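You operate a simulated robot arm through the tools that you are given. There is no shell and no other tool.

The job below is to be done with a simulated robot arm. You get a single attempt, and the scene is never put back.

Task
Put things in order on the bench top. At the end: the orange rack spool stands on top of the yellow box; the short orange handle stands where the orange rack spool stood; the silver wide cap from the bench top stands on top of the grey tape roll; the small green bobbin stands where the silver wide cap stood; whatever was shut is shut again. Leave all else as you found it, and nothing knocked over.

Only the result counts: the job must be done as asked and must still hold three seconds after the hand-in. Knocking over, shifting, dropping, spilling or breaking anything else fails it. Lids that push on must go on centred and level and be pressed home; caps that screw on are set level and turned clockwise until they are tight.

Robot
A 6-joint arm with a two-finger gripper, fixed in place. Base frame: the origin is at the foot of the arm, x ahead of it, y to its left, z up; the work surface is at about z = 0. Units: mm, degrees, N and s.
With the tool pointing down near the work surface it reaches from about 240 to 620 mm from the base axis. Its first joint turns from -66.0 to 66.0 degrees. Payload 1.37 kg.
Tool frame: the origin (TCP) lies between the finger pads and is the grasp point; the fingertips stand 22 mm ahead of it; z points along the fingers, y is the line along which they close. The gripper opens to 92 mm; its body begins 65 mm behind the TCP.
Orientation is that of the tool frame in the base frame, as [roll, pitch, yaw] about the fixed x, y, z axes, in that order (R = Rz(yaw) Ry(pitch) Rx(roll)). With the fingers straight down and closing along the base's y, the tool's x points along the base's -x, its y along +y and its z along -z.

Tools
- The arm moves only by the tool send_rows. Its argument "moves" is a list of rows, each a list of 7 numbers: the shift along the tool's x, y, z in units of 200 mm (1.0 is 200 mm), then the turn, a rotation vector about the tool's x, y, z in units of 60 degrees (1.0 is 60 degrees), then the finger opening in mm, from 0 to 92. In form: [[x, y, z, rx, ry, rz, fingers], ...]. A call has 1 to 20 rows; each row is the pose to reach, as a shift and turn from the pose commanded when the call began, along the tool's axes at that moment. A call with a number of a shift or a turn outside -1 to 1 is refused whole. Rows are played at 5 a second. More than 50 mm and 8.6 degrees between two rows, or a gripper value outside its range, and nothing of the call is played. A pose out of reach is approached as far as the arm can. The call stops where the force on the tool passes 40 N (or 10 N more than at its start, if that is more) or the arm is blocked; 0.2 s more then pass. The fingers move at their own pace (about 59.9 mm/s each) and stop on an object; they squeeze with about 22 N. The grip force told is the motor's: it shows also when the fingers shut on nothing. Time passes only in rows, and 0.2 s behind the last, so rows that repeat a pose let the fingers close. The reply holds the time, the measured pose of the TCP, the force on the tool along the base axes, the opening and the grip force, in the units named above and with some noise, with the torque about the TCP (base axes, N m) and any sound that the robot's microphone picked up.
- Cameras (640 x 400 px; columns grow to the right, rows downward): "scene" is fixed at [47, -451.2, 574.1]; the picture's right is [0.59, -0.81, 0.00], its down [-0.54, -0.40, -0.74] and it looks along [0.60, 0.44, -0.67] (base axes); focal length 285 px, centre (320, 200). "wrist" rides on the gripper at [71, 19, -102] in the tool frame; the picture's right is [-0.26, 0.97, 0.00], its down [-0.75, -0.20, -0.63] and it looks along [-0.60, -0.16, 0.78] (tool axes); focal length 280 px, centre (320, 200).
- grab_frame(camera): a new picture of that camera. No time passes.
- locate(camera, pixels): for up to 12 pixels [column, row] of the newest picture of that camera ("zoom" is the newest enlarged one), the place [x, y, z] in the base frame of the surface seen there, good to about 2 mm. No time passes.
- inspect(camera, box): a new picture of the part [left, top, right, bottom] of that camera's present view, enlarged. No time passes.
- job_done(): hands the job in; it is judged then, once.

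Leave the gripper open and the arm clear of the work at the hand-in unless told otherwise.

The tools are called after "Emit:" as name(argument=value, ...) on one line, values as JSON. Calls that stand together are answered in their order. send_rows: Moves the arm, as the interface text tells. Its arguments: {"type":"object","properties":{"moves":{"type":"array","items":{"type":"array","items":{"type":"number"}}}},"required":["moves"]} The other tools are called the same way: grab_frame (camera) takes a picture; locate (camera, pixels) gives the place of the surface under pixels of a picture; inspect (camera, box) takes an enlarged picture of a part of a camera's view; job_done () hands the job in.

At the start:

```text
time_s: 0.0
position: [378.2, -253.3, 357.4]
orientation: [-179.9, 0.0, 179.9]
wrist_force: [-0.6, -1.2, 0.5]
wrist_torque: [0.0, 0.0, -0.02]
gripper_width: 91.8
gripper_force: 0.0
```

scene: 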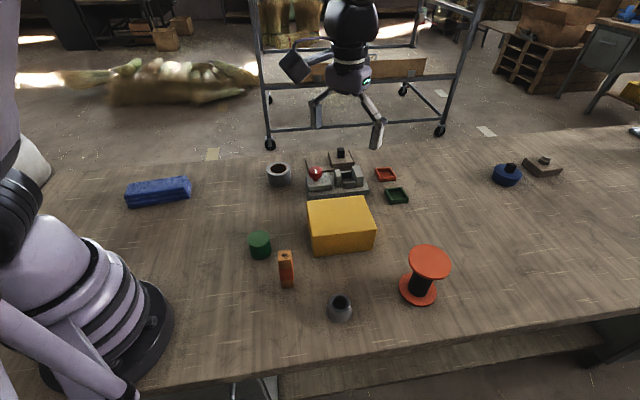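
wrist: 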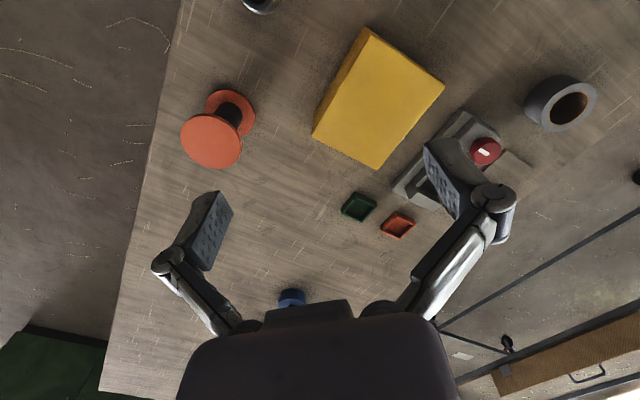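

I see the bench with a yellow box, an orange spool at about (425,275), an orange handle at (286,270), a green bobbin at (260,245), a silver cap at (340,308) and a grey roll at (279,174). I will take enlarged views of these first.

Emit:
inspect(camera="scene", box=[230, 220, 390, 320])

Emit:
inspect(camera="scene", box=[250, 140, 410, 240])

Emit:
inspect(camera="scene", box=[340, 220, 500, 320])

Emit:
inspect(camera="scene", box=[460, 130, 620, 230])

```text
4.00 times, centred on (310, 270) of scene
```

zoom: 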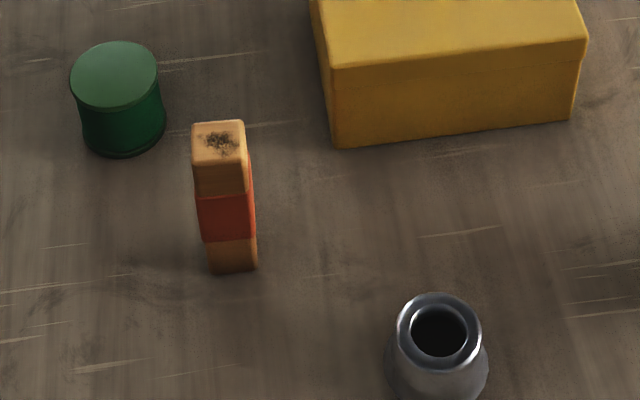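

```text
4.00 times, centred on (330, 190) of scene
```

zoom: 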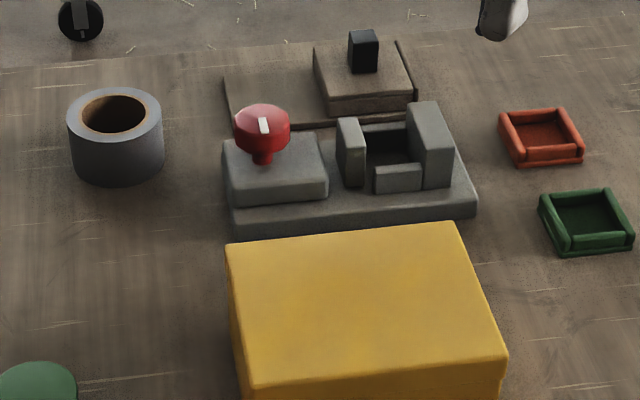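

```text
4.00 times, centred on (420, 270) of scene
```

zoom: 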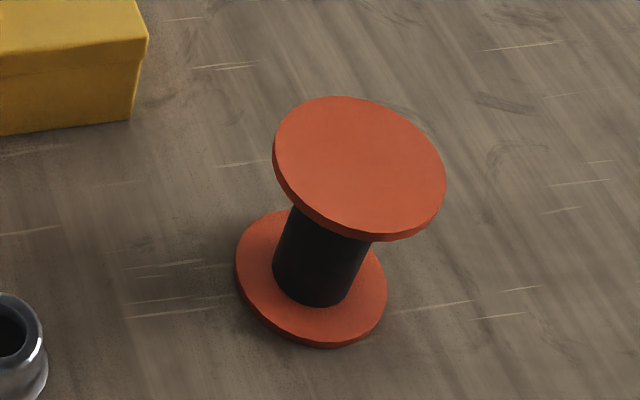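

```text
4.00 times, centred on (540, 180) of scene
```

zoom: 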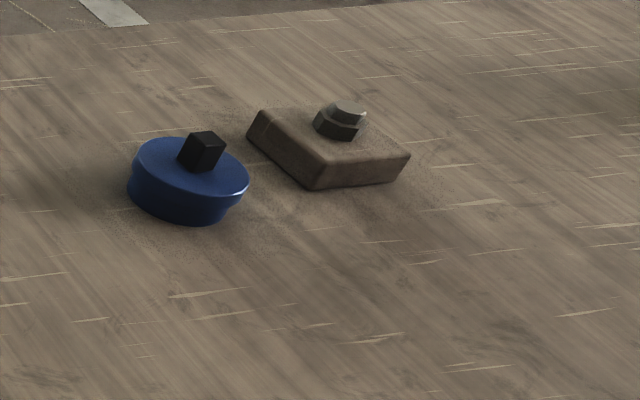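

Now I measure the objects: spool top and base, handle, bobbin, cap, roll and box in the scene picture.

Emit:
grab_frame(camera="scene")

Emit:
locate(camera="scene", pixels=[[430, 262], [409, 252], [449, 275], [430, 245], [428, 278], [418, 302], [420, 285], [403, 283], [340, 300], [340, 318], [330, 310], [352, 310]])

Emit:
locate(camera="scene", pixels=[[285, 255], [279, 252], [291, 252], [287, 286], [259, 238], [249, 238], [269, 238], [259, 255], [279, 168], [268, 170], [290, 170], [279, 182]])

Emit:
locate(camera="scene", pixels=[[309, 203], [363, 198], [374, 229], [314, 236], [340, 215], [315, 250], [372, 248], [340, 250], [300, 300], [400, 240], [230, 280], [372, 320]])

```text
taken
```

scene: 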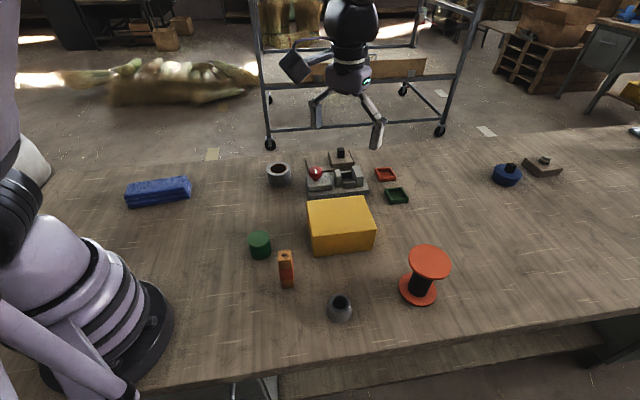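

```text
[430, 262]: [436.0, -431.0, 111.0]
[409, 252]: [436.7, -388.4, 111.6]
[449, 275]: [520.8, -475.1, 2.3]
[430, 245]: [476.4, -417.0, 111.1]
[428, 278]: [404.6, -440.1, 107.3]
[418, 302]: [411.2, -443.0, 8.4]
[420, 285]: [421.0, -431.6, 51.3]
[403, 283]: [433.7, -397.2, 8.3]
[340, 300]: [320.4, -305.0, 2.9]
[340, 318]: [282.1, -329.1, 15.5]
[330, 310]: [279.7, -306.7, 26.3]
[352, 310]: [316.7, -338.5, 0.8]
```

```text
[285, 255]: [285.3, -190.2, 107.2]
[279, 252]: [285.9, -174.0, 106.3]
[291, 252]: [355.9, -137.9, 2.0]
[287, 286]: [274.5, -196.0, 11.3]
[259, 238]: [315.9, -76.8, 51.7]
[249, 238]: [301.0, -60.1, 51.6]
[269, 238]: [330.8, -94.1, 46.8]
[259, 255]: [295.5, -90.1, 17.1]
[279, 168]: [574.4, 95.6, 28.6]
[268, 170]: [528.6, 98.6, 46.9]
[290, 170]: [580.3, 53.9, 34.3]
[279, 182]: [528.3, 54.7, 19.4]
```

```text
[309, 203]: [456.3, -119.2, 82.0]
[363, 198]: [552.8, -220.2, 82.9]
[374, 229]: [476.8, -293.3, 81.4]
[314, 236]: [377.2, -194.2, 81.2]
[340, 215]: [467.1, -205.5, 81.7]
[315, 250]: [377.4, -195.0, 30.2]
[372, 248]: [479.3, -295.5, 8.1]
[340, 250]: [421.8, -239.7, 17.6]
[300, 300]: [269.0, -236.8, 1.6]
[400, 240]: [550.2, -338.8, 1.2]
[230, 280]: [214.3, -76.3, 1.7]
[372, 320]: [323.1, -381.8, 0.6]
```

The spool's flange looks close to the gripper's opening, and it stands about 619 mm out, so I need exact sizes. I move the wrist camera over the spool (TCP about (366,-409,204), fingers well above it) for a closer view.

Emit:
send_rows(moves=[[0.01, -0.13, 0.12, 0, 0, 0, 92], [0.02, -0.26, 0.25, 0, 0, 0, 92], [0.03, -0.39, 0.38, 0, 0, 0, 92], [0.04, -0.52, 0.51, 0, 0, 0, 92], [0.05, -0.65, 0.64, 0, 0, 0, 92], [0.06, -0.78, 0.72, 0, 0, 0, 92], [0.06, -0.78, 0.72, 0, 0, 0, 92]])

Emit:
grab_frame(camera="wrist")

```text
time_s: 1.6
position: [365.7, -412.2, 213.2]
orientation: [-179.7, 0.0, 179.8]
wrist_force: [-0.5, -0.6, -0.4]
wrist_torque: [0.03, -0.01, 0.01]
gripper_width: 92.1
gripper_force: 0.1
```

```text
taken
```

wrist: 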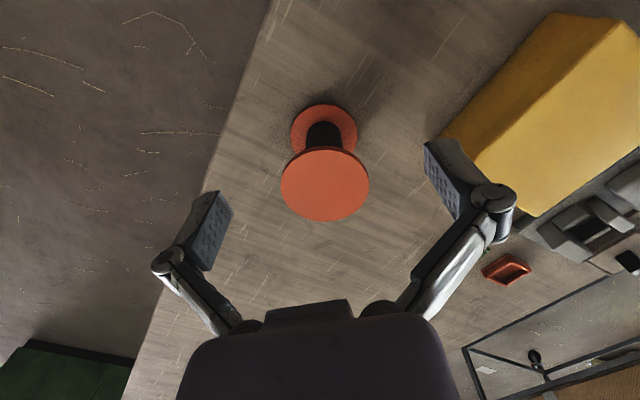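

The spool is centred at (325,185) in the wrist view. I enlarge it to measure the flange.

Emit:
inspect(camera="wrist", box=[245, 95, 405, 225])

```text
3.08 times, centred on (325, 160) of wrist
```

zoom: 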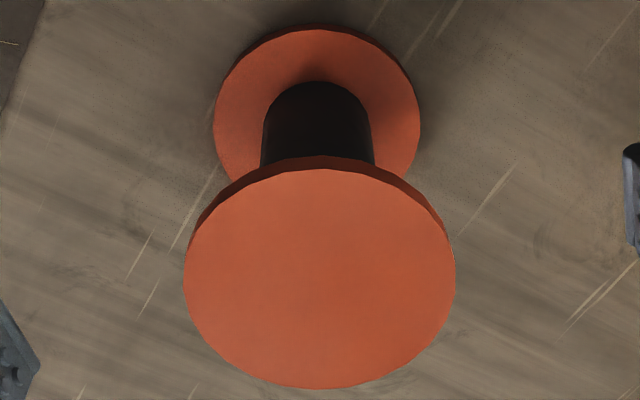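

I pick points just inside the rim of the top flange, plus points on the core and the lower flange.

Emit:
locate(camera="zoom", pixels=[[187, 275], [453, 275], [320, 386], [320, 172], [225, 355], [415, 355], [230, 200], [408, 198], [320, 278], [318, 92], [266, 140], [370, 140]])

Emit:
locate(camera="zoom", pixels=[[318, 33], [220, 110], [415, 110], [240, 60], [395, 60], [320, 163], [317, 84], [268, 115], [368, 115], [150, 100], [500, 100], [318, 18]])

```text
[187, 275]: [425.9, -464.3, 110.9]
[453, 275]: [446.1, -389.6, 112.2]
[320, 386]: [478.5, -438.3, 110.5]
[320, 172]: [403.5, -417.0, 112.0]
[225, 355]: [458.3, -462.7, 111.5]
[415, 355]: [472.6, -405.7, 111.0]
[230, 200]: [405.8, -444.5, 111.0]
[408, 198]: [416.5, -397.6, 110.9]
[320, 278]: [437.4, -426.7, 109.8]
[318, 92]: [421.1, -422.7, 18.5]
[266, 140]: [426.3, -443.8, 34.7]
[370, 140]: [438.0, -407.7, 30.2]
```

```text
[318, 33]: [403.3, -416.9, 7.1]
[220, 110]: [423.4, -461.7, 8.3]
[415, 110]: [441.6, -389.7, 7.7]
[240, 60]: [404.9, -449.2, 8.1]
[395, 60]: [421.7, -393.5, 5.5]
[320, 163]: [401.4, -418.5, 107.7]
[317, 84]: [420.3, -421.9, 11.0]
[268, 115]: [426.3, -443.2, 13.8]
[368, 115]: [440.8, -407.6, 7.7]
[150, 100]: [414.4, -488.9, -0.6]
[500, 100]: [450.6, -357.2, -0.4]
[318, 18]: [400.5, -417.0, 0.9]
```

The flange is about 79 mm across, centred near (438.4,-427.5), with its top at z=111, so a straight-down grasp of the flange fits. I hold still for a moment to check how noisy the pose reading is.

Emit:
send_rows(moves=[[0, 0, 0, 0, 0, 0, 92]])

Emit:
send_rows(moves=[[0, 0, 0, 0, 0, 0, 92]])

```text
time_s: 2.0
position: [364.9, -410.6, 213.2]
orientation: [-179.8, 0.1, 179.9]
wrist_force: [0.2, -0.7, -0.5]
wrist_torque: [-0.02, -0.02, 0.0]
gripper_width: 92.0
gripper_force: 0.1
```

```text
time_s: 2.4
position: [365.5, -411.6, 214.4]
orientation: [-179.7, 0.0, 179.8]
wrist_force: [-0.9, 0.6, 0.8]
wrist_torque: [0.0, 0.0, 0.04]
gripper_width: 92.0
gripper_force: 0.0
```

The noise is about 1 mm. Next I move above the spool with the fingertips still clear of it (TCP at z about 150), then check.

Emit:
send_rows(moves=[[-0.12, -0.027, 0.1, 0, 0, 0, 92], [-0.24, -0.054, 0.2, 0, 0, 0, 92], [-0.365, -0.0815, 0.3175, 0, 0, 0, 92], [-0.365, -0.0815, 0.3175, 0, 0, 0, 92], [-0.365, -0.0815, 0.3175, 0, 0, 0, 92]])

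Emit:
grab_frame(camera="wrist")

Emit:
inspect(camera="scene", box=[340, 200, 500, 320])

```text
time_s: 3.6
position: [437.9, -426.3, 150.3]
orientation: [-179.9, 0.1, 179.8]
wrist_force: [0.1, 0.5, 0.8]
wrist_torque: [-0.03, 0.02, 0.01]
gripper_width: 91.9
gripper_force: 0.1
```

```text
taken
```

wrist: 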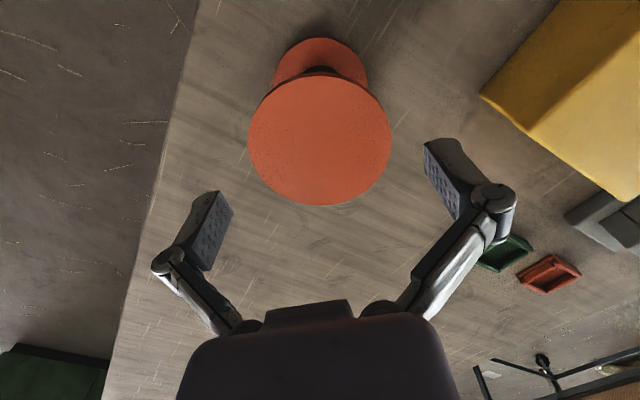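

```text
3.33 times, centred on (420, 260) of scene
```

zoom: 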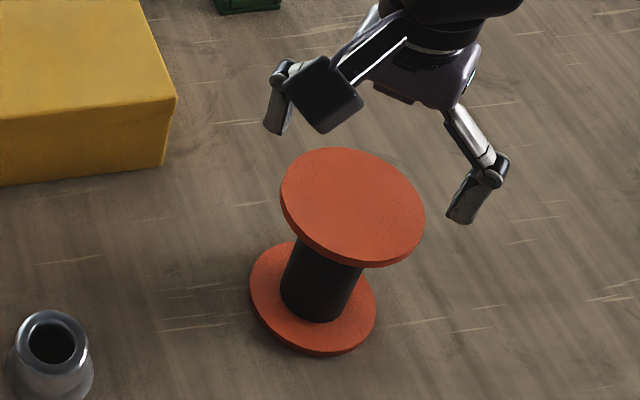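

The fingers straddle the spool. I re-measure the flange rim from this closer view, left (248,140), right (390,140) and bottom (325,205).

Emit:
locate(camera="wrist", pixels=[[250, 145], [389, 145], [322, 203], [318, 80], [268, 187], [372, 187], [270, 100], [368, 98], [320, 140]])

```text
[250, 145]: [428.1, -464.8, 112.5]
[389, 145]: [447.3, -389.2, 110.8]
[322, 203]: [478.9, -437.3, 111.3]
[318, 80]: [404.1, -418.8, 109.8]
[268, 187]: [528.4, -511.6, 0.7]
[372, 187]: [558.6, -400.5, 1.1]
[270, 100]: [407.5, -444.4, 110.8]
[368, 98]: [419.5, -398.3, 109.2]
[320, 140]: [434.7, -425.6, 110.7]
```

Flange centre comes out at (440.6,-428), radius 39. I lower straight down to z=107 so that the pads stand beside the flange.

Emit:
send_rows(moves=[[-0.0125, -0.008, 0.06, 0, 0, 0, 92], [-0.0125, -0.008, 0.12, 0, 0, 0, 92], [-0.0125, -0.008, 0.18, 0, 0, 0, 92], [-0.0125, -0.008, 0.2165, 0, 0, 0, 92], [-0.0125, -0.008, 0.2165, 0, 0, 0, 92]])

Emit:
grab_frame(camera="wrist")

Emit:
inspect(camera="scene", box=[340, 200, 500, 320])

```text
time_s: 4.8
position: [441.5, -428.6, 106.8]
orientation: [-179.7, 0.1, 179.8]
wrist_force: [0.4, 0.0, -0.8]
wrist_torque: [-0.02, 0.04, -0.01]
gripper_width: 91.9
gripper_force: 0.1
```

```text
taken
```

wrist: 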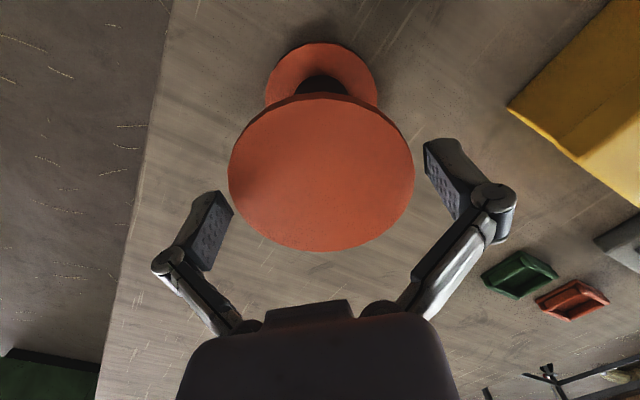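

```text
3.33 times, centred on (420, 260) of scene
```

zoom: 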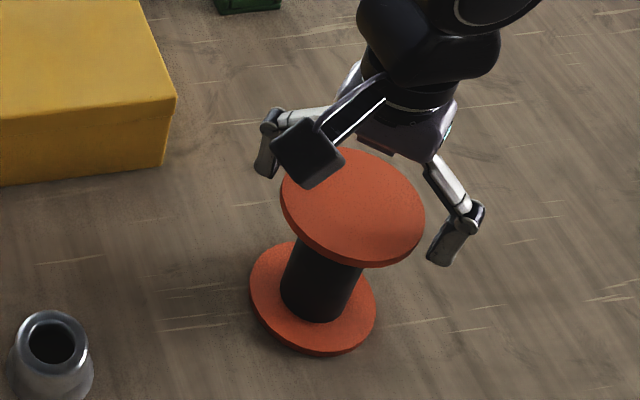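

The flange sits between the pads, centred near (320,178). I close the fingers on it now.

Emit:
send_rows(moves=[[0, 0, 0, 0, 0, 0, 84], [0, 0, 0, 0, 0, 0, 76], [0, 0, 0, 0, 0, 0, 68], [0, 0, 0, 0, 0, 0, 68], [0, 0, 0, 0, 0, 0, 68]])

Emit:
grab_frame(camera="wrist")

```text
time_s: 6.0
position: [441.7, -428.7, 107.4]
orientation: [-179.8, 0.0, 179.8]
wrist_force: [-0.1, 0.3, 3.2]
wrist_torque: [0.09, 0.04, 0.01]
gripper_width: 73.9
gripper_force: 22.2
```

```text
taken
```

wrist: 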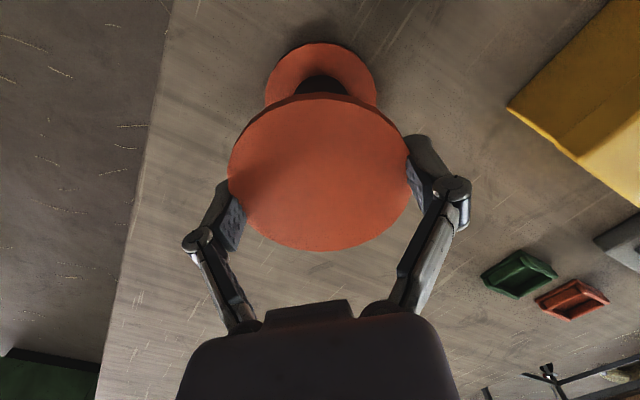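

The fingers stopped at 73.9 mm, a bit less than the 78 mm I measured. I look closely at the contacts before lifting.

Emit:
inspect(camera="wrist", box=[170, 80, 490, 280])

Emit:
inspect(camera="scene", box=[360, 200, 480, 310])

```text
2.00 times, centred on (330, 180) of wrist
```

zoom: 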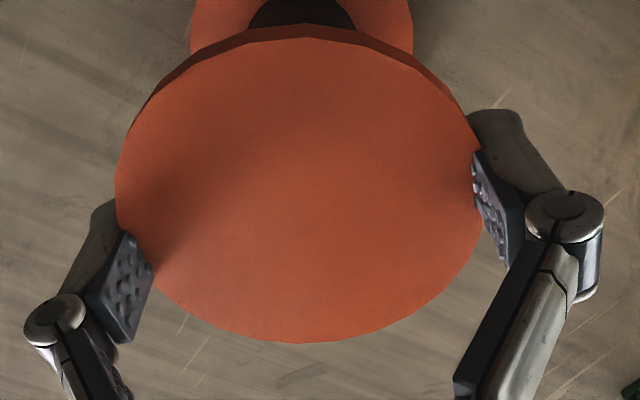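

```text
3.64 times, centred on (420, 255) of scene
```

zoom: 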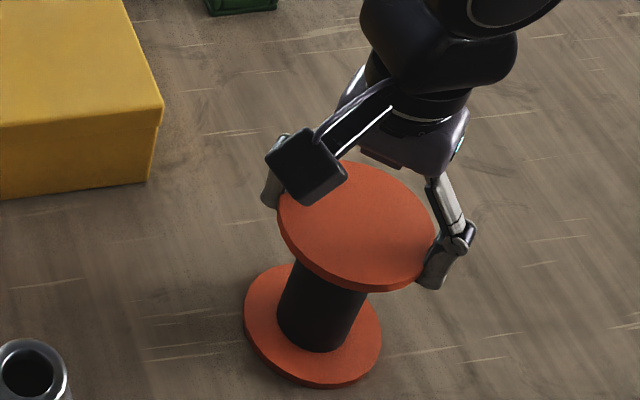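

The contact looks sound on both sides. I lift 12 mm first and check that it hangs level.

Emit:
send_rows(moves=[[0, 0, -0.02, 0, 0, 0, 66], [0, 0, -0.04, 0, 0, 0, 66], [0, 0, -0.06, 0, 0, 0, 66], [0, 0, -0.06, 0, 0, 0, 66]])

Emit:
grab_frame(camera="wrist")

Emit:
inspect(camera="scene", box=[360, 200, 480, 310])

```text
time_s: 7.0
position: [441.5, -428.6, 119.7]
orientation: [-179.8, 0.0, 179.9]
wrist_force: [0.1, -0.5, -1.4]
wrist_torque: [0.01, 0.04, 0.01]
gripper_width: 73.5
gripper_force: 22.1
```

```text
taken
```

wrist: 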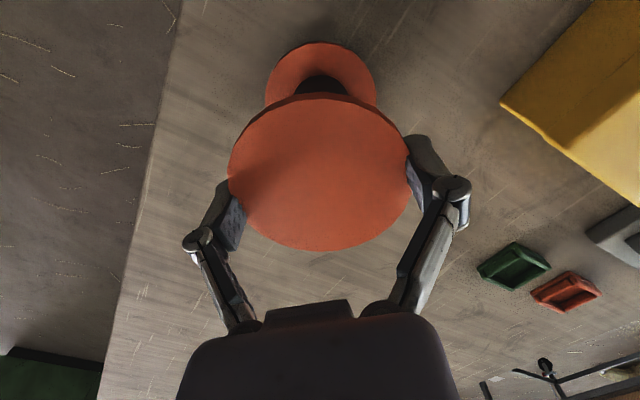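

```text
3.64 times, centred on (420, 255) of scene
```

zoom: 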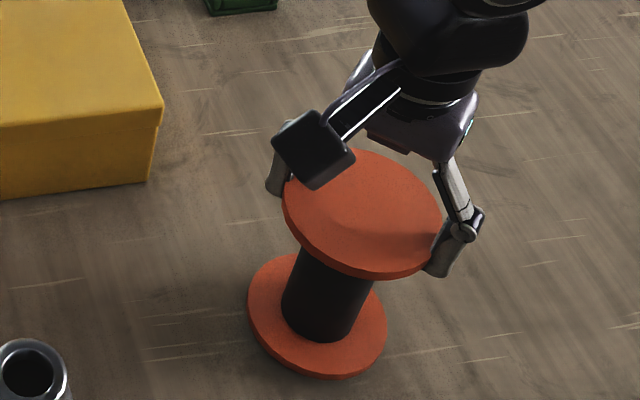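

It lifts cleanly and stays level. I raise it further while drawing inward, then carry it over to the box at a height that clears it.

Emit:
send_rows(moves=[[0.01, 0.03, -0.1, 0, 0, 0, 66], [0.02, 0.07, -0.2, 0, 0, 0, 66], [0.04, 0.13, -0.3, 0, 0, 0, 66], [0.05, 0.2, -0.4, 0, 0, 0, 66], [0.065, 0.29, -0.49, 0, 0, 0, 66], [0.08, 0.39, -0.57, 0, 0, 0, 66], [0.08, 0.39, -0.57, 0, 0, 0, 66]])

Emit:
grab_frame(camera="scene")

```text
time_s: 8.6
position: [426.0, -351.3, 233.5]
orientation: [-179.8, -0.1, 180.0]
wrist_force: [0.5, 0.3, -1.0]
wrist_torque: [-0.01, -0.03, 0.02]
gripper_width: 73.1
gripper_force: 22.4
```

```text
taken
```

scene: 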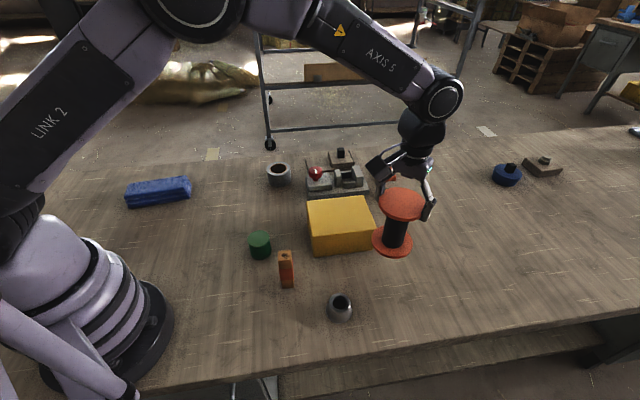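

Spool held level at z about 233. The carried shift to above the box centre (466,-207) comes next.

Emit:
send_rows(moves=[[-0.033, 0.12, 0, 0, 0, 0, 66], [-0.066, 0.24, 0, 0, 0, 0, 66], [-0.1, 0.36, 0, 0, 0, 0, 66], [-0.133, 0.48, 0, 0, 0, 0, 66], [-0.166, 0.6, 0, 0, 0, 0, 66], [-0.199, 0.723, 0, 0, 0, 0, 66], [-0.199, 0.723, 0, 0, 0, 0, 66], [-0.199, 0.723, 0, 0, 0, 0, 66]])

Emit:
grab_frame(camera="scene")

Emit:
grab_frame(camera="wrist")

```text
time_s: 10.4
position: [465.9, -204.0, 231.8]
orientation: [-179.9, 0.0, 179.9]
wrist_force: [-0.6, -0.6, -0.3]
wrist_torque: [0.0, -0.01, 0.0]
gripper_width: 73.1
gripper_force: 22.0
```

```text
taken
```

scene: 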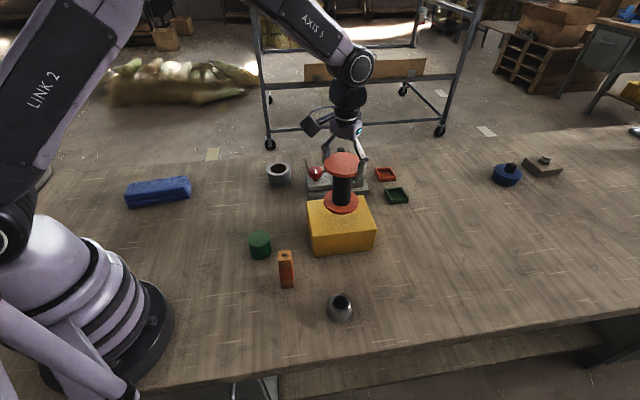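

```text
taken
```

wrist: 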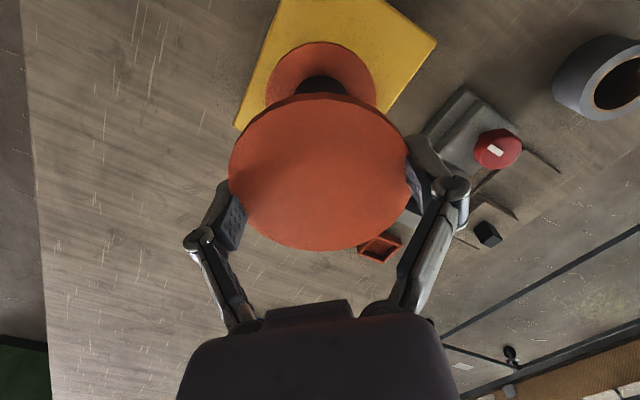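

The spool is above the box centre. I lower it 36 mm, leaving a few mm of gap.

Emit:
send_rows(moves=[[0, -0.005, 0.05, 0, 0, 0, 66], [0, -0.01, 0.1, 0, 0, 0, 66], [0, -0.01, 0.15, 0, 0, 0, 66], [0, -0.01, 0.18, 0, 0, 0, 66], [0, -0.01, 0.18, 0, 0, 0, 66]])

Emit:
inspect(camera="scene", box=[280, 130, 400, 260])

```text
time_s: 11.6
position: [464.5, -206.5, 194.9]
orientation: [-179.7, -0.1, 179.9]
wrist_force: [0.6, -0.3, -0.9]
wrist_torque: [0.02, -0.01, 0.01]
gripper_width: 72.8
gripper_force: 22.1
```

```text
3.08 times, centred on (340, 195) of scene
```

zoom: 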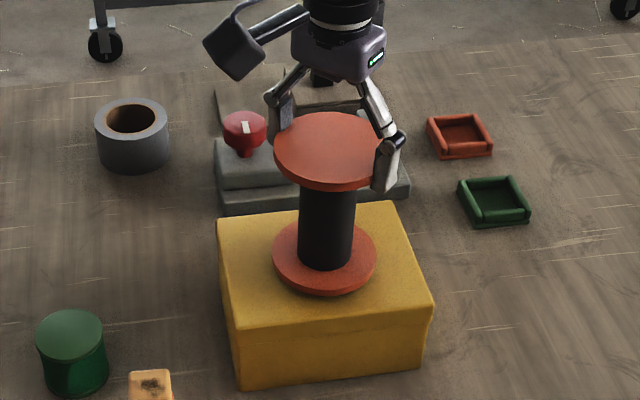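

About 5–6 mm of gap remains by my reckoning. I go down 4 mm slowly and watch the force.

Emit:
send_rows(moves=[[0, 0, 0.008, 0, 0, 0, 66], [0, 0, 0.016, 0, 0, 0, 66], [0, 0, 0.02, 0, 0, 0, 66], [0, 0, 0.02, 0, 0, 0, 66]])

Emit:
send_rows(moves=[[0, 0, 0.005, 0, 0, 0, 66], [0, 0, 0.005, 0, 0, 0, 66]])

```text
time_s: 12.6
position: [465.5, -207.6, 192.9]
orientation: [-179.7, 0.0, 179.9]
wrist_force: [0.1, -0.4, -0.3]
wrist_torque: [0.0, 0.02, 0.02]
gripper_width: 72.6
gripper_force: 21.8
```

```text
time_s: 13.2
position: [466.1, -208.3, 189.9]
orientation: [-179.8, 0.0, 180.0]
wrist_force: [-1.4, 0.3, -1.2]
wrist_torque: [0.0, 0.01, 0.01]
gripper_width: 73.0
gripper_force: 21.9
```

No contact yet at z about 190. I continue 1 mm at a time.

Emit:
send_rows(moves=[[0, 0, 0.005, 0, 0, 0, 66], [0, 0, 0.005, 0, 0, 0, 66]])

Emit:
send_rows(moves=[[0, 0, 0.005, 0, 0, 0, 66], [0, 0, 0.005, 0, 0, 0, 66]])

```text
time_s: 13.8
position: [465.0, -207.5, 189.4]
orientation: [-179.9, 0.1, 180.0]
wrist_force: [0.5, 0.6, -0.2]
wrist_torque: [0.02, -0.04, 0.0]
gripper_width: 72.5
gripper_force: 21.6
```

```text
time_s: 14.4
position: [466.2, -208.3, 187.8]
orientation: [-179.8, -0.1, 179.9]
wrist_force: [-0.6, 0.4, -0.8]
wrist_torque: [0.0, -0.02, 0.02]
gripper_width: 72.6
gripper_force: 22.1
```

Still no force change at z about 188. I look closely at the lower flange against the box top.

Emit:
inspect(camera="scene", box=[310, 170, 380, 230])

Emit:
grab_frame(camera="wrist")

Emit:
locate(camera="zoom", pixels=[[320, 300], [200, 240], [440, 240], [320, 340], [320, 380], [120, 300], [500, 300]])

```text
6.67 times, centred on (345, 200) of scene
```

zoom: 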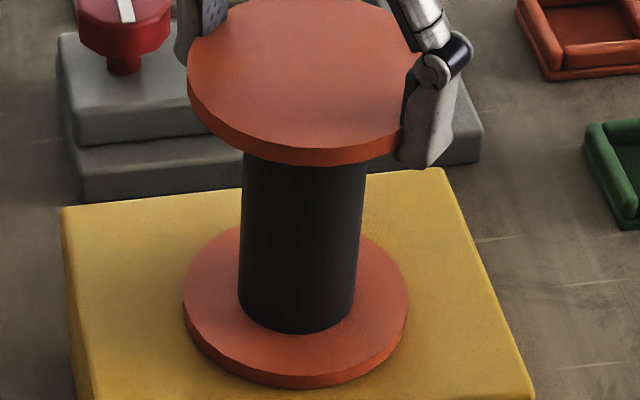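

```text
taken
```

wrist: 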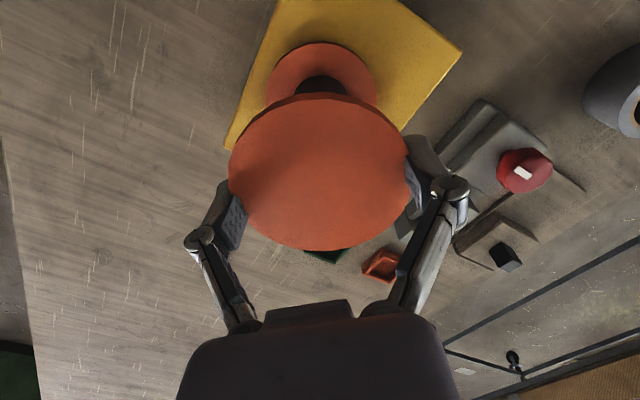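

```text
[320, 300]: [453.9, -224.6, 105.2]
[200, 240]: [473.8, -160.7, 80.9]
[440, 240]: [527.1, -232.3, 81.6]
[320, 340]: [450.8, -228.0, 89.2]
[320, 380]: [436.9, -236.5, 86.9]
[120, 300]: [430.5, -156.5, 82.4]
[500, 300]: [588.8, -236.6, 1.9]
```

The lower flange top reads z≈89 and it was about 8 on the bench, so it is just about touching. I go on in 1 mm steps until the force shows contact.

Emit:
send_rows(moves=[[0, 0, 0.005, 0, 0, 0, 66], [0, 0, 0.005, 0, 0, 0, 66]])

Emit:
send_rows(moves=[[0, 0, 0.004, 0, 0, 0, 66], [0, 0, 0.004, 0, 0, 0, 66]])

```text
time_s: 15.0
position: [463.9, -207.5, 187.2]
orientation: [-179.9, 0.1, 179.8]
wrist_force: [-0.4, 0.2, -0.2]
wrist_torque: [0.0, -0.06, 0.02]
gripper_width: 72.6
gripper_force: 22.0
```

```text
time_s: 15.6
position: [465.1, -207.1, 187.9]
orientation: [-179.8, 0.1, -180.0]
wrist_force: [-0.9, 1.7, 8.8]
wrist_torque: [0.17, 0.09, 0.06]
gripper_width: 72.5
gripper_force: 21.6
```

Contact: 8.8 N upward. I ease off 0.4 mm and open the fingers gently.

Emit:
send_rows(moves=[[0, 0, -0.002, 0, 0, 0, 66], [0, 0, -0.002, 0, 0, 0, 74], [0, 0, -0.002, 0, 0, 0, 78], [0, 0, -0.002, 0, 0, 0, 84], [0, 0, -0.002, 0, 0, 0, 92], [0, 0, -0.002, 0, 0, 0, 92]])

Emit:
grab_frame(camera="wrist")

Emit:
inspect(camera="scene", box=[280, 130, 400, 260])

```text
time_s: 17.0
position: [465.3, -207.6, 187.7]
orientation: [-179.7, -0.1, 179.9]
wrist_force: [0.3, -0.2, 0.1]
wrist_torque: [0.03, -0.04, 0.01]
gripper_width: 92.0
gripper_force: 0.1
```

```text
taken
```

wrist: 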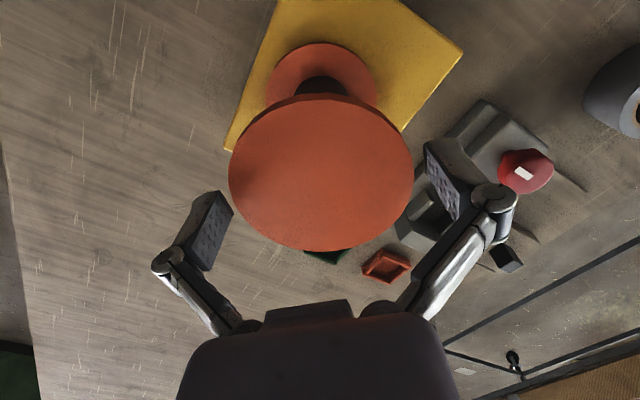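

```text
3.08 times, centred on (340, 195) of scene
```

zoom: 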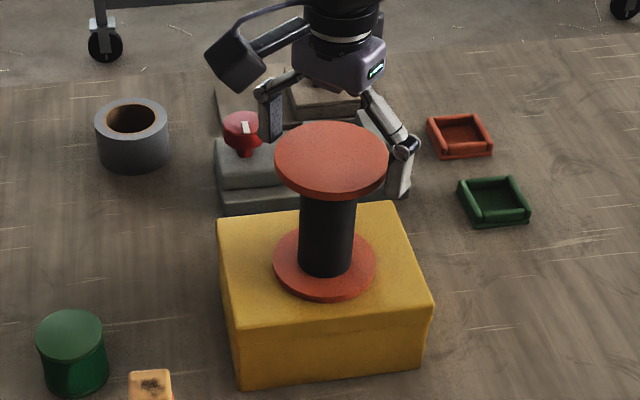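

The spool stands on the box. I rise clear of it, then draw back toward the handle to look at it.

Emit:
send_rows(moves=[[0, 0, -0.12, 0, 0, 0, 92], [0, 0, -0.24, 0, 0, 0, 92], [0, 0, -0.36, 0, 0, 0, 92], [0.2, 0.03, -0.36, 0, 0, 0, 92], [0.4, 0.06, -0.36, 0, 0, 0, 92], [0.6, 0.09, -0.36, 0, 0, 0, 92], [0.8, 0.12, -0.3, 0, 0, 0, 92], [1.0, 0.15, -0.2, 0, 0, 0, 92], [1.0, 0.15, -0.15, 0, 0, 0, 92], [1.0, 0.15, -0.15, 0, 0, 0, 92]])

Emit:
grab_frame(camera="wrist")

Emit:
grab_frame(camera="scene")

```text
time_s: 19.2
position: [265.5, -179.9, 216.5]
orientation: [-179.8, 0.1, 180.0]
wrist_force: [0.0, 0.7, -0.3]
wrist_torque: [0.03, 0.0, -0.02]
gripper_width: 92.2
gripper_force: 0.0
```

```text
taken
```

wrist: 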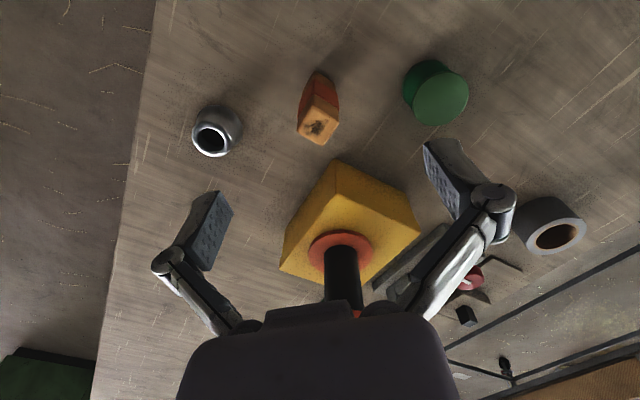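

```text
taken
```

scene: 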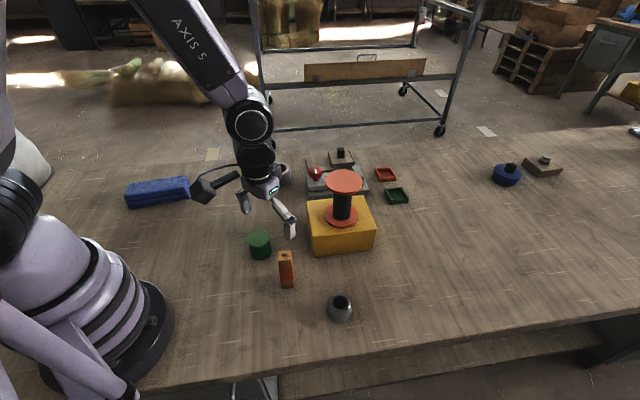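

Handle (319,105), cap (217,132), bobbin (437,95) and roll (550,225) are all in the wrist view. I enlarge the handle.

Emit:
inspect(camera="wrist", box=[270, 60, 370, 160])

Emit:
locate(camera="wrist", pixels=[[319, 125], [304, 128], [311, 106], [336, 118], [329, 143], [300, 134], [317, 134], [316, 76], [302, 95], [336, 90], [332, 85], [303, 85]])

Emit:
inspect(camera="wrist", box=[170, 90, 270, 170])

Emit:
inspect(camera="wrist", box=[390, 50, 490, 140])

Emit:
inspect(camera="wrist", box=[500, 180, 610, 270])

```text
4.00 times, centred on (320, 110) of wrist
```

zoom: 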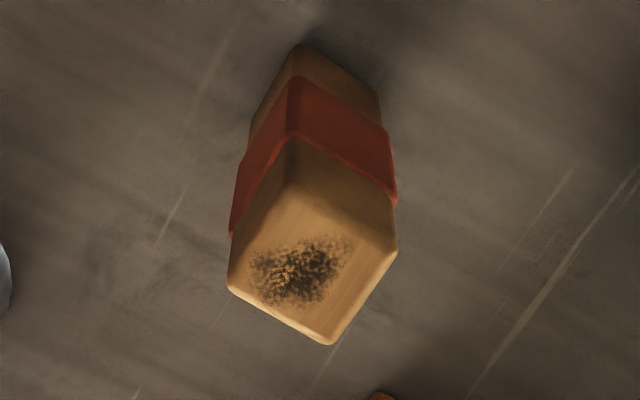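

```text
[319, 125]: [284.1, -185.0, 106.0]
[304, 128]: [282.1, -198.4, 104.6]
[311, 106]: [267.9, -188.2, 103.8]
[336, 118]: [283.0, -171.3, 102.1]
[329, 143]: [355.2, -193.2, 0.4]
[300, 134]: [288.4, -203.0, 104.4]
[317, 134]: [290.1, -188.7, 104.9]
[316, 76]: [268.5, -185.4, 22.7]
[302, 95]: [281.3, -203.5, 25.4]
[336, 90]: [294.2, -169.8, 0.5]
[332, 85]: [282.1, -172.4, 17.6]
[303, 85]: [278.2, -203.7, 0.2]
```

```text
5.00 times, centred on (220, 130) of wrist
```

zoom: 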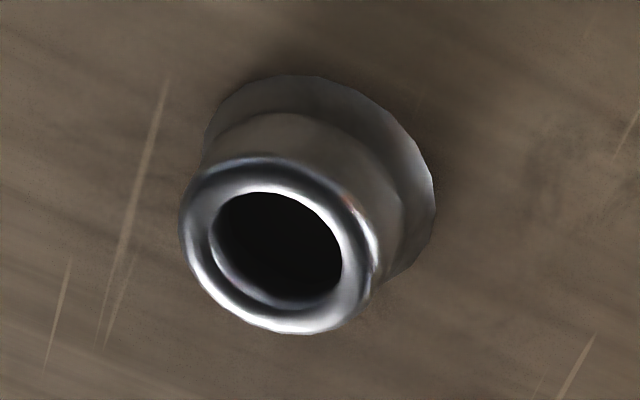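

```text
4.44 times, centred on (440, 95) of wrist
```

zoom: 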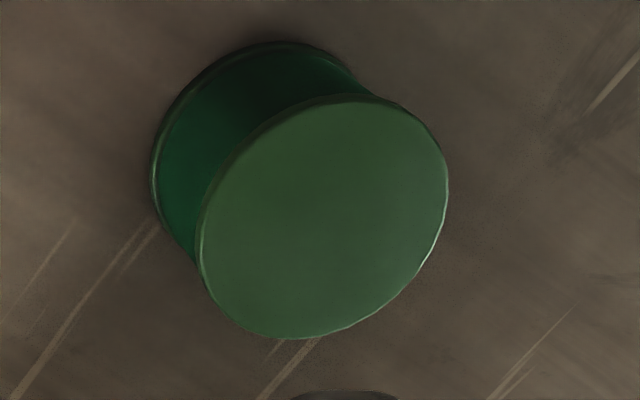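

```text
4.44 times, centred on (555, 225) of wrist
```

zoom: 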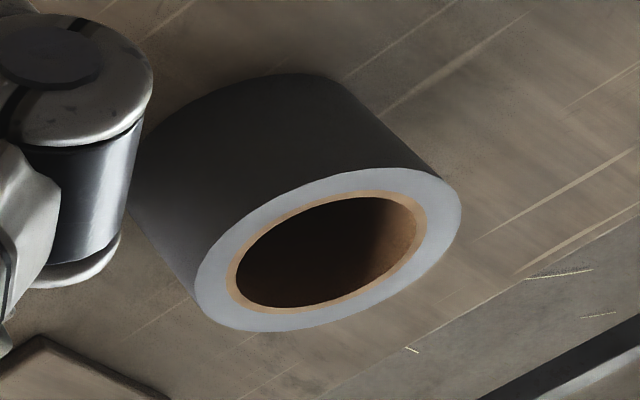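

I re-enlarge the handle to find its top corners and how it is turned.

Emit:
inspect(camera="wrist", box=[270, 60, 370, 160])

Emit:
locate(camera="zoom", pixels=[[292, 150], [236, 280], [328, 336], [388, 250], [260, 215], [280, 308], [358, 293], [340, 198], [310, 250], [300, 60], [255, 110], [375, 110]])

Emit:
locate(camera="scene", pixels=[[280, 252], [290, 251], [281, 262], [291, 262], [282, 285], [290, 285], [285, 272], [279, 270], [292, 270]])

```text
4.00 times, centred on (320, 110) of wrist
```

zoom: 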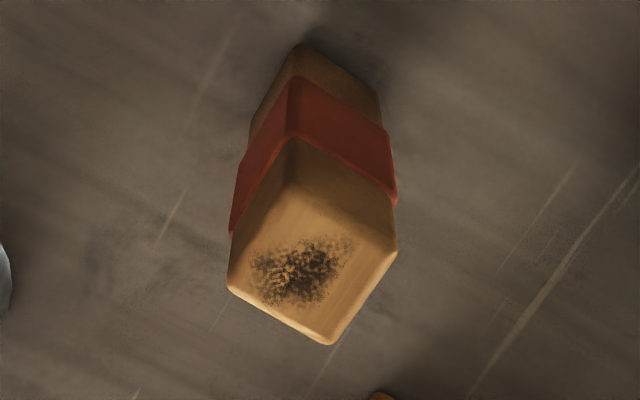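

```text
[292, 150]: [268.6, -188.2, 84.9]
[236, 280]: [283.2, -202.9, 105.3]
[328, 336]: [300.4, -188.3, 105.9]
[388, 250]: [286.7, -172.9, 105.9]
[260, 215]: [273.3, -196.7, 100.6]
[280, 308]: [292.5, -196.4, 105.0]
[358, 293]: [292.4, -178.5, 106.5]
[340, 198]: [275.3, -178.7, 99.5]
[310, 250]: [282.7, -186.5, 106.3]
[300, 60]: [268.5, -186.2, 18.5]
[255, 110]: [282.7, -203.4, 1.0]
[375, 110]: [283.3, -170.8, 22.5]
```

```text
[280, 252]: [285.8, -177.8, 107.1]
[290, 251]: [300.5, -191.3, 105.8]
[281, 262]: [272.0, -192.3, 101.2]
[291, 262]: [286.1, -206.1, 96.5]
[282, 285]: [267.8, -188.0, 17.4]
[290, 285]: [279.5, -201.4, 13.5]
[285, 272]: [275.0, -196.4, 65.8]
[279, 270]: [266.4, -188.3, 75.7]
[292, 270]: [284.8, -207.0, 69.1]
```

The handle is a 24 mm square prism, 106 tall, turned 45°, centred at (284.7,-188.3). I turn the tool 45° (yaw 135) so that the pads meet its flat faces, and come above it at z=140.

Emit:
send_rows(moves=[[-0.016, -0.007, 0.03, 0, 0, 0.125, 80], [-0.032, -0.014, 0.08, 0, 0, 0.25, 70], [-0.048, -0.021, 0.15, 0, 0, 0.375, 60], [-0.064, -0.028, 0.22, 0, 0, 0.5, 60], [-0.08, -0.035, 0.3, 0, 0, 0.625, 60], [-0.096, -0.042, 0.38, 0, 0, 0.75, 60], [-0.096, -0.042, 0.38, 0, 0, 0.75, 60], [-0.096, -0.042, 0.38, 0, 0, 0.75, 60]])

Emit:
grab_frame(camera="wrist")

Emit:
inspect(camera="scene", box=[230, 190, 350, 310])

```text
time_s: 21.0
position: [285.2, -186.4, 141.9]
orientation: [-179.8, 0.1, 135.0]
wrist_force: [-0.1, -0.1, -0.6]
wrist_torque: [0.0, 0.0, 0.0]
gripper_width: 60.0
gripper_force: 0.1
```

```text
taken
```

wrist: 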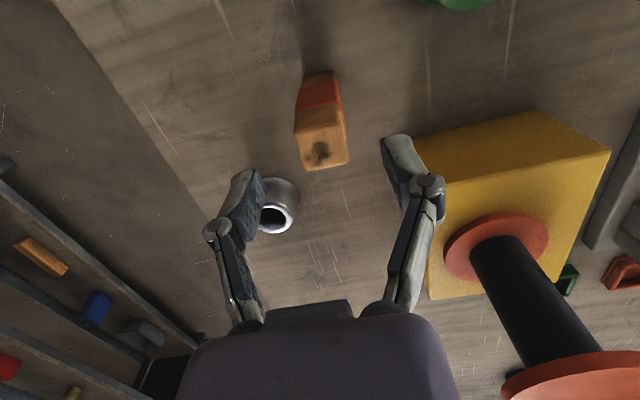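

```text
3.33 times, centred on (290, 250) of scene
```

zoom: 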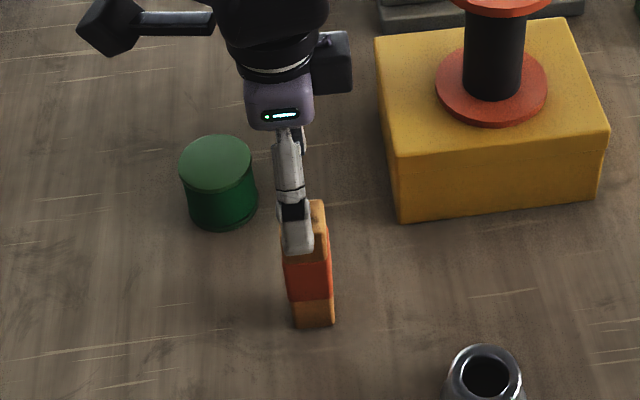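

The handle stands between the fingers at (320,150). I measure its top corners again from this view.

Emit:
inspect(camera="wrist", box=[260, 60, 380, 180])

Emit:
locate(camera="wrist", pixels=[[297, 136], [345, 130], [308, 168], [347, 160], [320, 150], [321, 108], [299, 128], [341, 122]])

```text
3.33 times, centred on (320, 120) of wrist
```

zoom: 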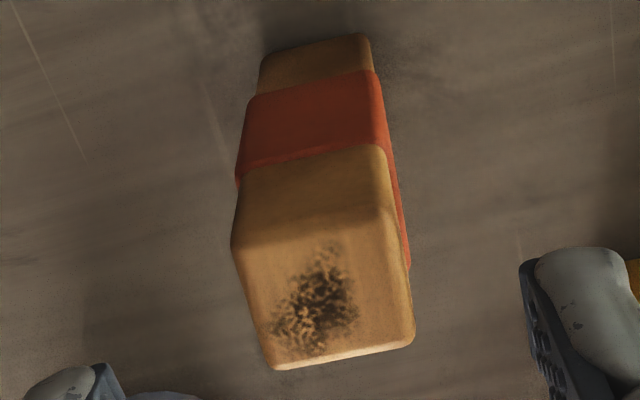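

```text
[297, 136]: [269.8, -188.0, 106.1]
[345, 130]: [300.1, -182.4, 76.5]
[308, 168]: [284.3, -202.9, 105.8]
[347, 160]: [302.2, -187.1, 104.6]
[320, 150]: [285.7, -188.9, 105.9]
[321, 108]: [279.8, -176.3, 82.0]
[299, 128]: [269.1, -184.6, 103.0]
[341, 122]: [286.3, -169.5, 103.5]
```

The TCP is centred on the handle within about 1 mm. I lower to z≈97 with the fingers 60 mm open.

Emit:
send_rows(moves=[[0, -0.002, 0.06, 0, 0, 0, 60], [0, -0.004, 0.12, 0, 0, 0, 60], [0, -0.004, 0.18, 0, 0, 0, 60], [0, -0.004, 0.225, 0, 0, 0, 60], [0, -0.004, 0.225, 0, 0, 0, 60]])

Emit:
grab_frame(camera="wrist")

Emit:
inspect(camera="scene", box=[230, 190, 350, 310])

```text
time_s: 22.2
position: [284.2, -187.1, 96.9]
orientation: [-179.9, 0.2, 134.9]
wrist_force: [0.1, 0.1, 0.1]
wrist_torque: [-0.01, 0.04, -0.01]
gripper_width: 59.9
gripper_force: 0.0
```

```text
taken
```

wrist: 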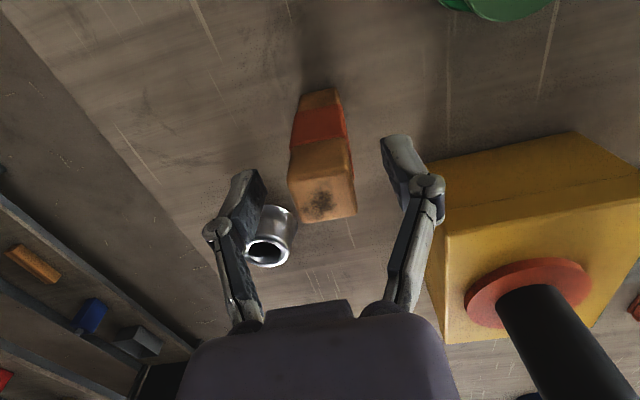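

```text
3.33 times, centred on (290, 250) of scene
```

zoom: 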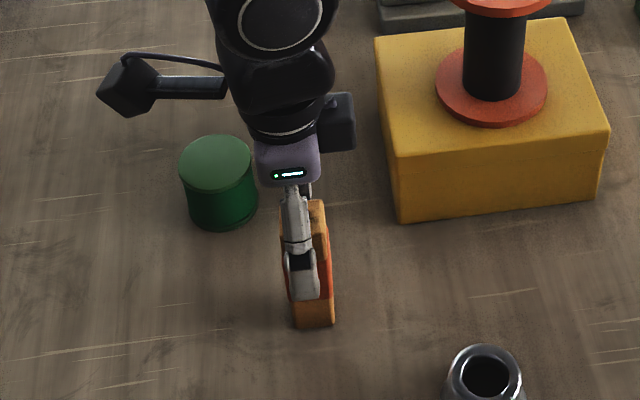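

Good position. I close on the handle.

Emit:
send_rows(moves=[[0, 0, 0, 0, 0, 0, 45], [0, 0, 0, 0, 0, 0, 32], [0, 0, 0, 0, 0, 0, 20], [0, 0, 0, 0, 0, 0, 15], [0, 0, 0, 0, 0, 0, 15]])

Emit:
grab_frame(camera="wrist")

Emit:
inspect(camera="scene", box=[230, 190, 350, 310])

```text
time_s: 23.4
position: [284.3, -187.5, 97.5]
orientation: [-179.8, 0.1, 134.9]
wrist_force: [0.6, -0.3, 1.3]
wrist_torque: [0.0, 0.04, 0.03]
gripper_width: 30.5
gripper_force: 21.5
```

```text
taken
```

wrist: 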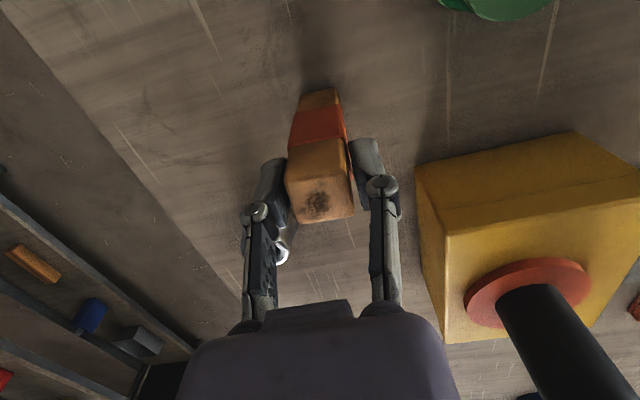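

```text
3.33 times, centred on (290, 250) of scene
```

zoom: 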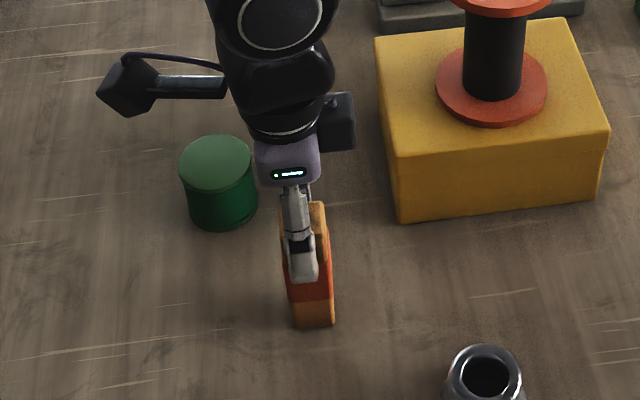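

The fingers stopped at 30.5 mm. I check the contact closely before lifting.

Emit:
inspect(camera="wrist", box=[230, 70, 420, 240])

Emit:
inspect(camera="scene", box=[260, 235, 320, 295])

```text
2.35 times, centred on (325, 155) of wrist
```

zoom: 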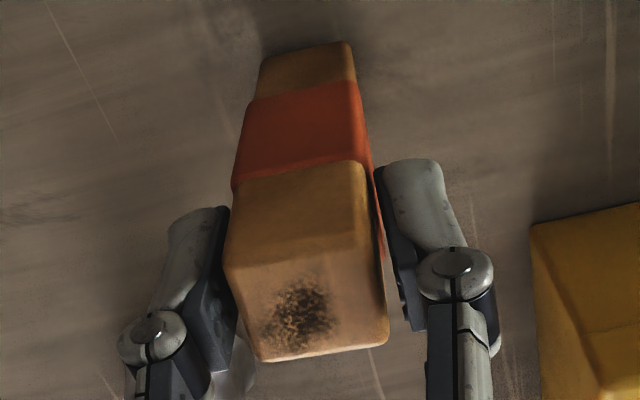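

```text
6.67 times, centred on (290, 265) of scene
```

zoom: 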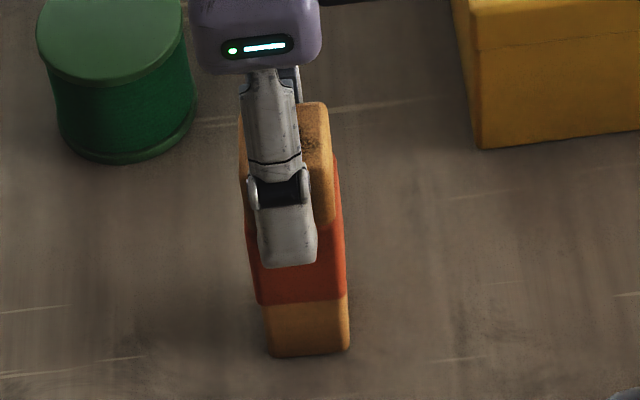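

The pads touch only the bulging red band with their tips. A deeper hold is surer: I open, go 24 mm lower, and close again on the band.

Emit:
send_rows(moves=[[0, 0, 0, 0, 0, 0, 45], [0, 0, 0, 0, 0, 0, 60], [0, 0, 0, 0, 0, 0, 60], [0, 0, 0.04, 0, 0, 0, 60], [0, 0, 0.08, 0, 0, 0, 60], [0, 0, 0.12, 0, 0, 0, 60], [0, 0, 0.12, 0, 0, 0, 45], [0, 0, 0.12, 0, 0, 0, 32], [0, 0, 0.12, 0, 0, 0, 20], [0, 0, 0.12, 0, 0, 0, 18], [0, 0, 0.12, 0, 0, 0, 18]])

Emit:
inspect(camera="wrist", box=[210, 70, 430, 260])

Emit:
inspect(camera="scene", box=[230, 205, 330, 305])

```text
time_s: 25.8
position: [283.0, -187.6, 72.9]
orientation: [-179.9, 0.1, 134.9]
wrist_force: [-0.1, 0.2, 0.2]
wrist_torque: [0.02, 0.01, 0.01]
gripper_width: 30.7
gripper_force: 22.2
```

```text
2.11 times, centred on (320, 165) of wrist
```

zoom: 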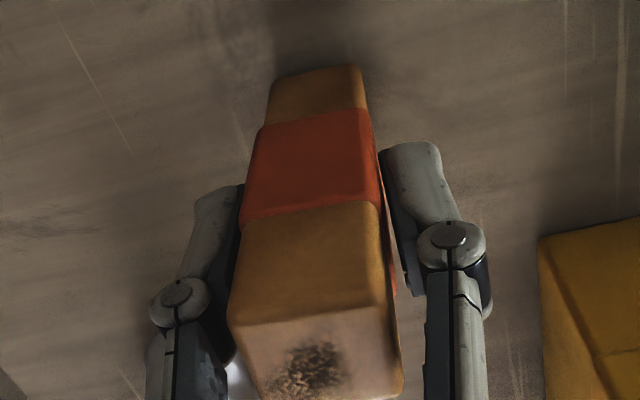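

```text
4.00 times, centred on (280, 255) of scene
```

zoom: 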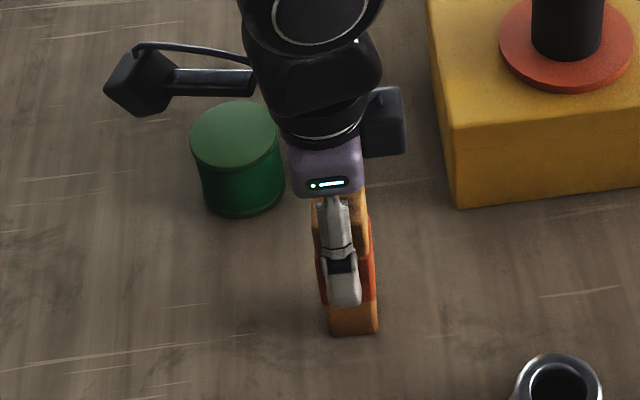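

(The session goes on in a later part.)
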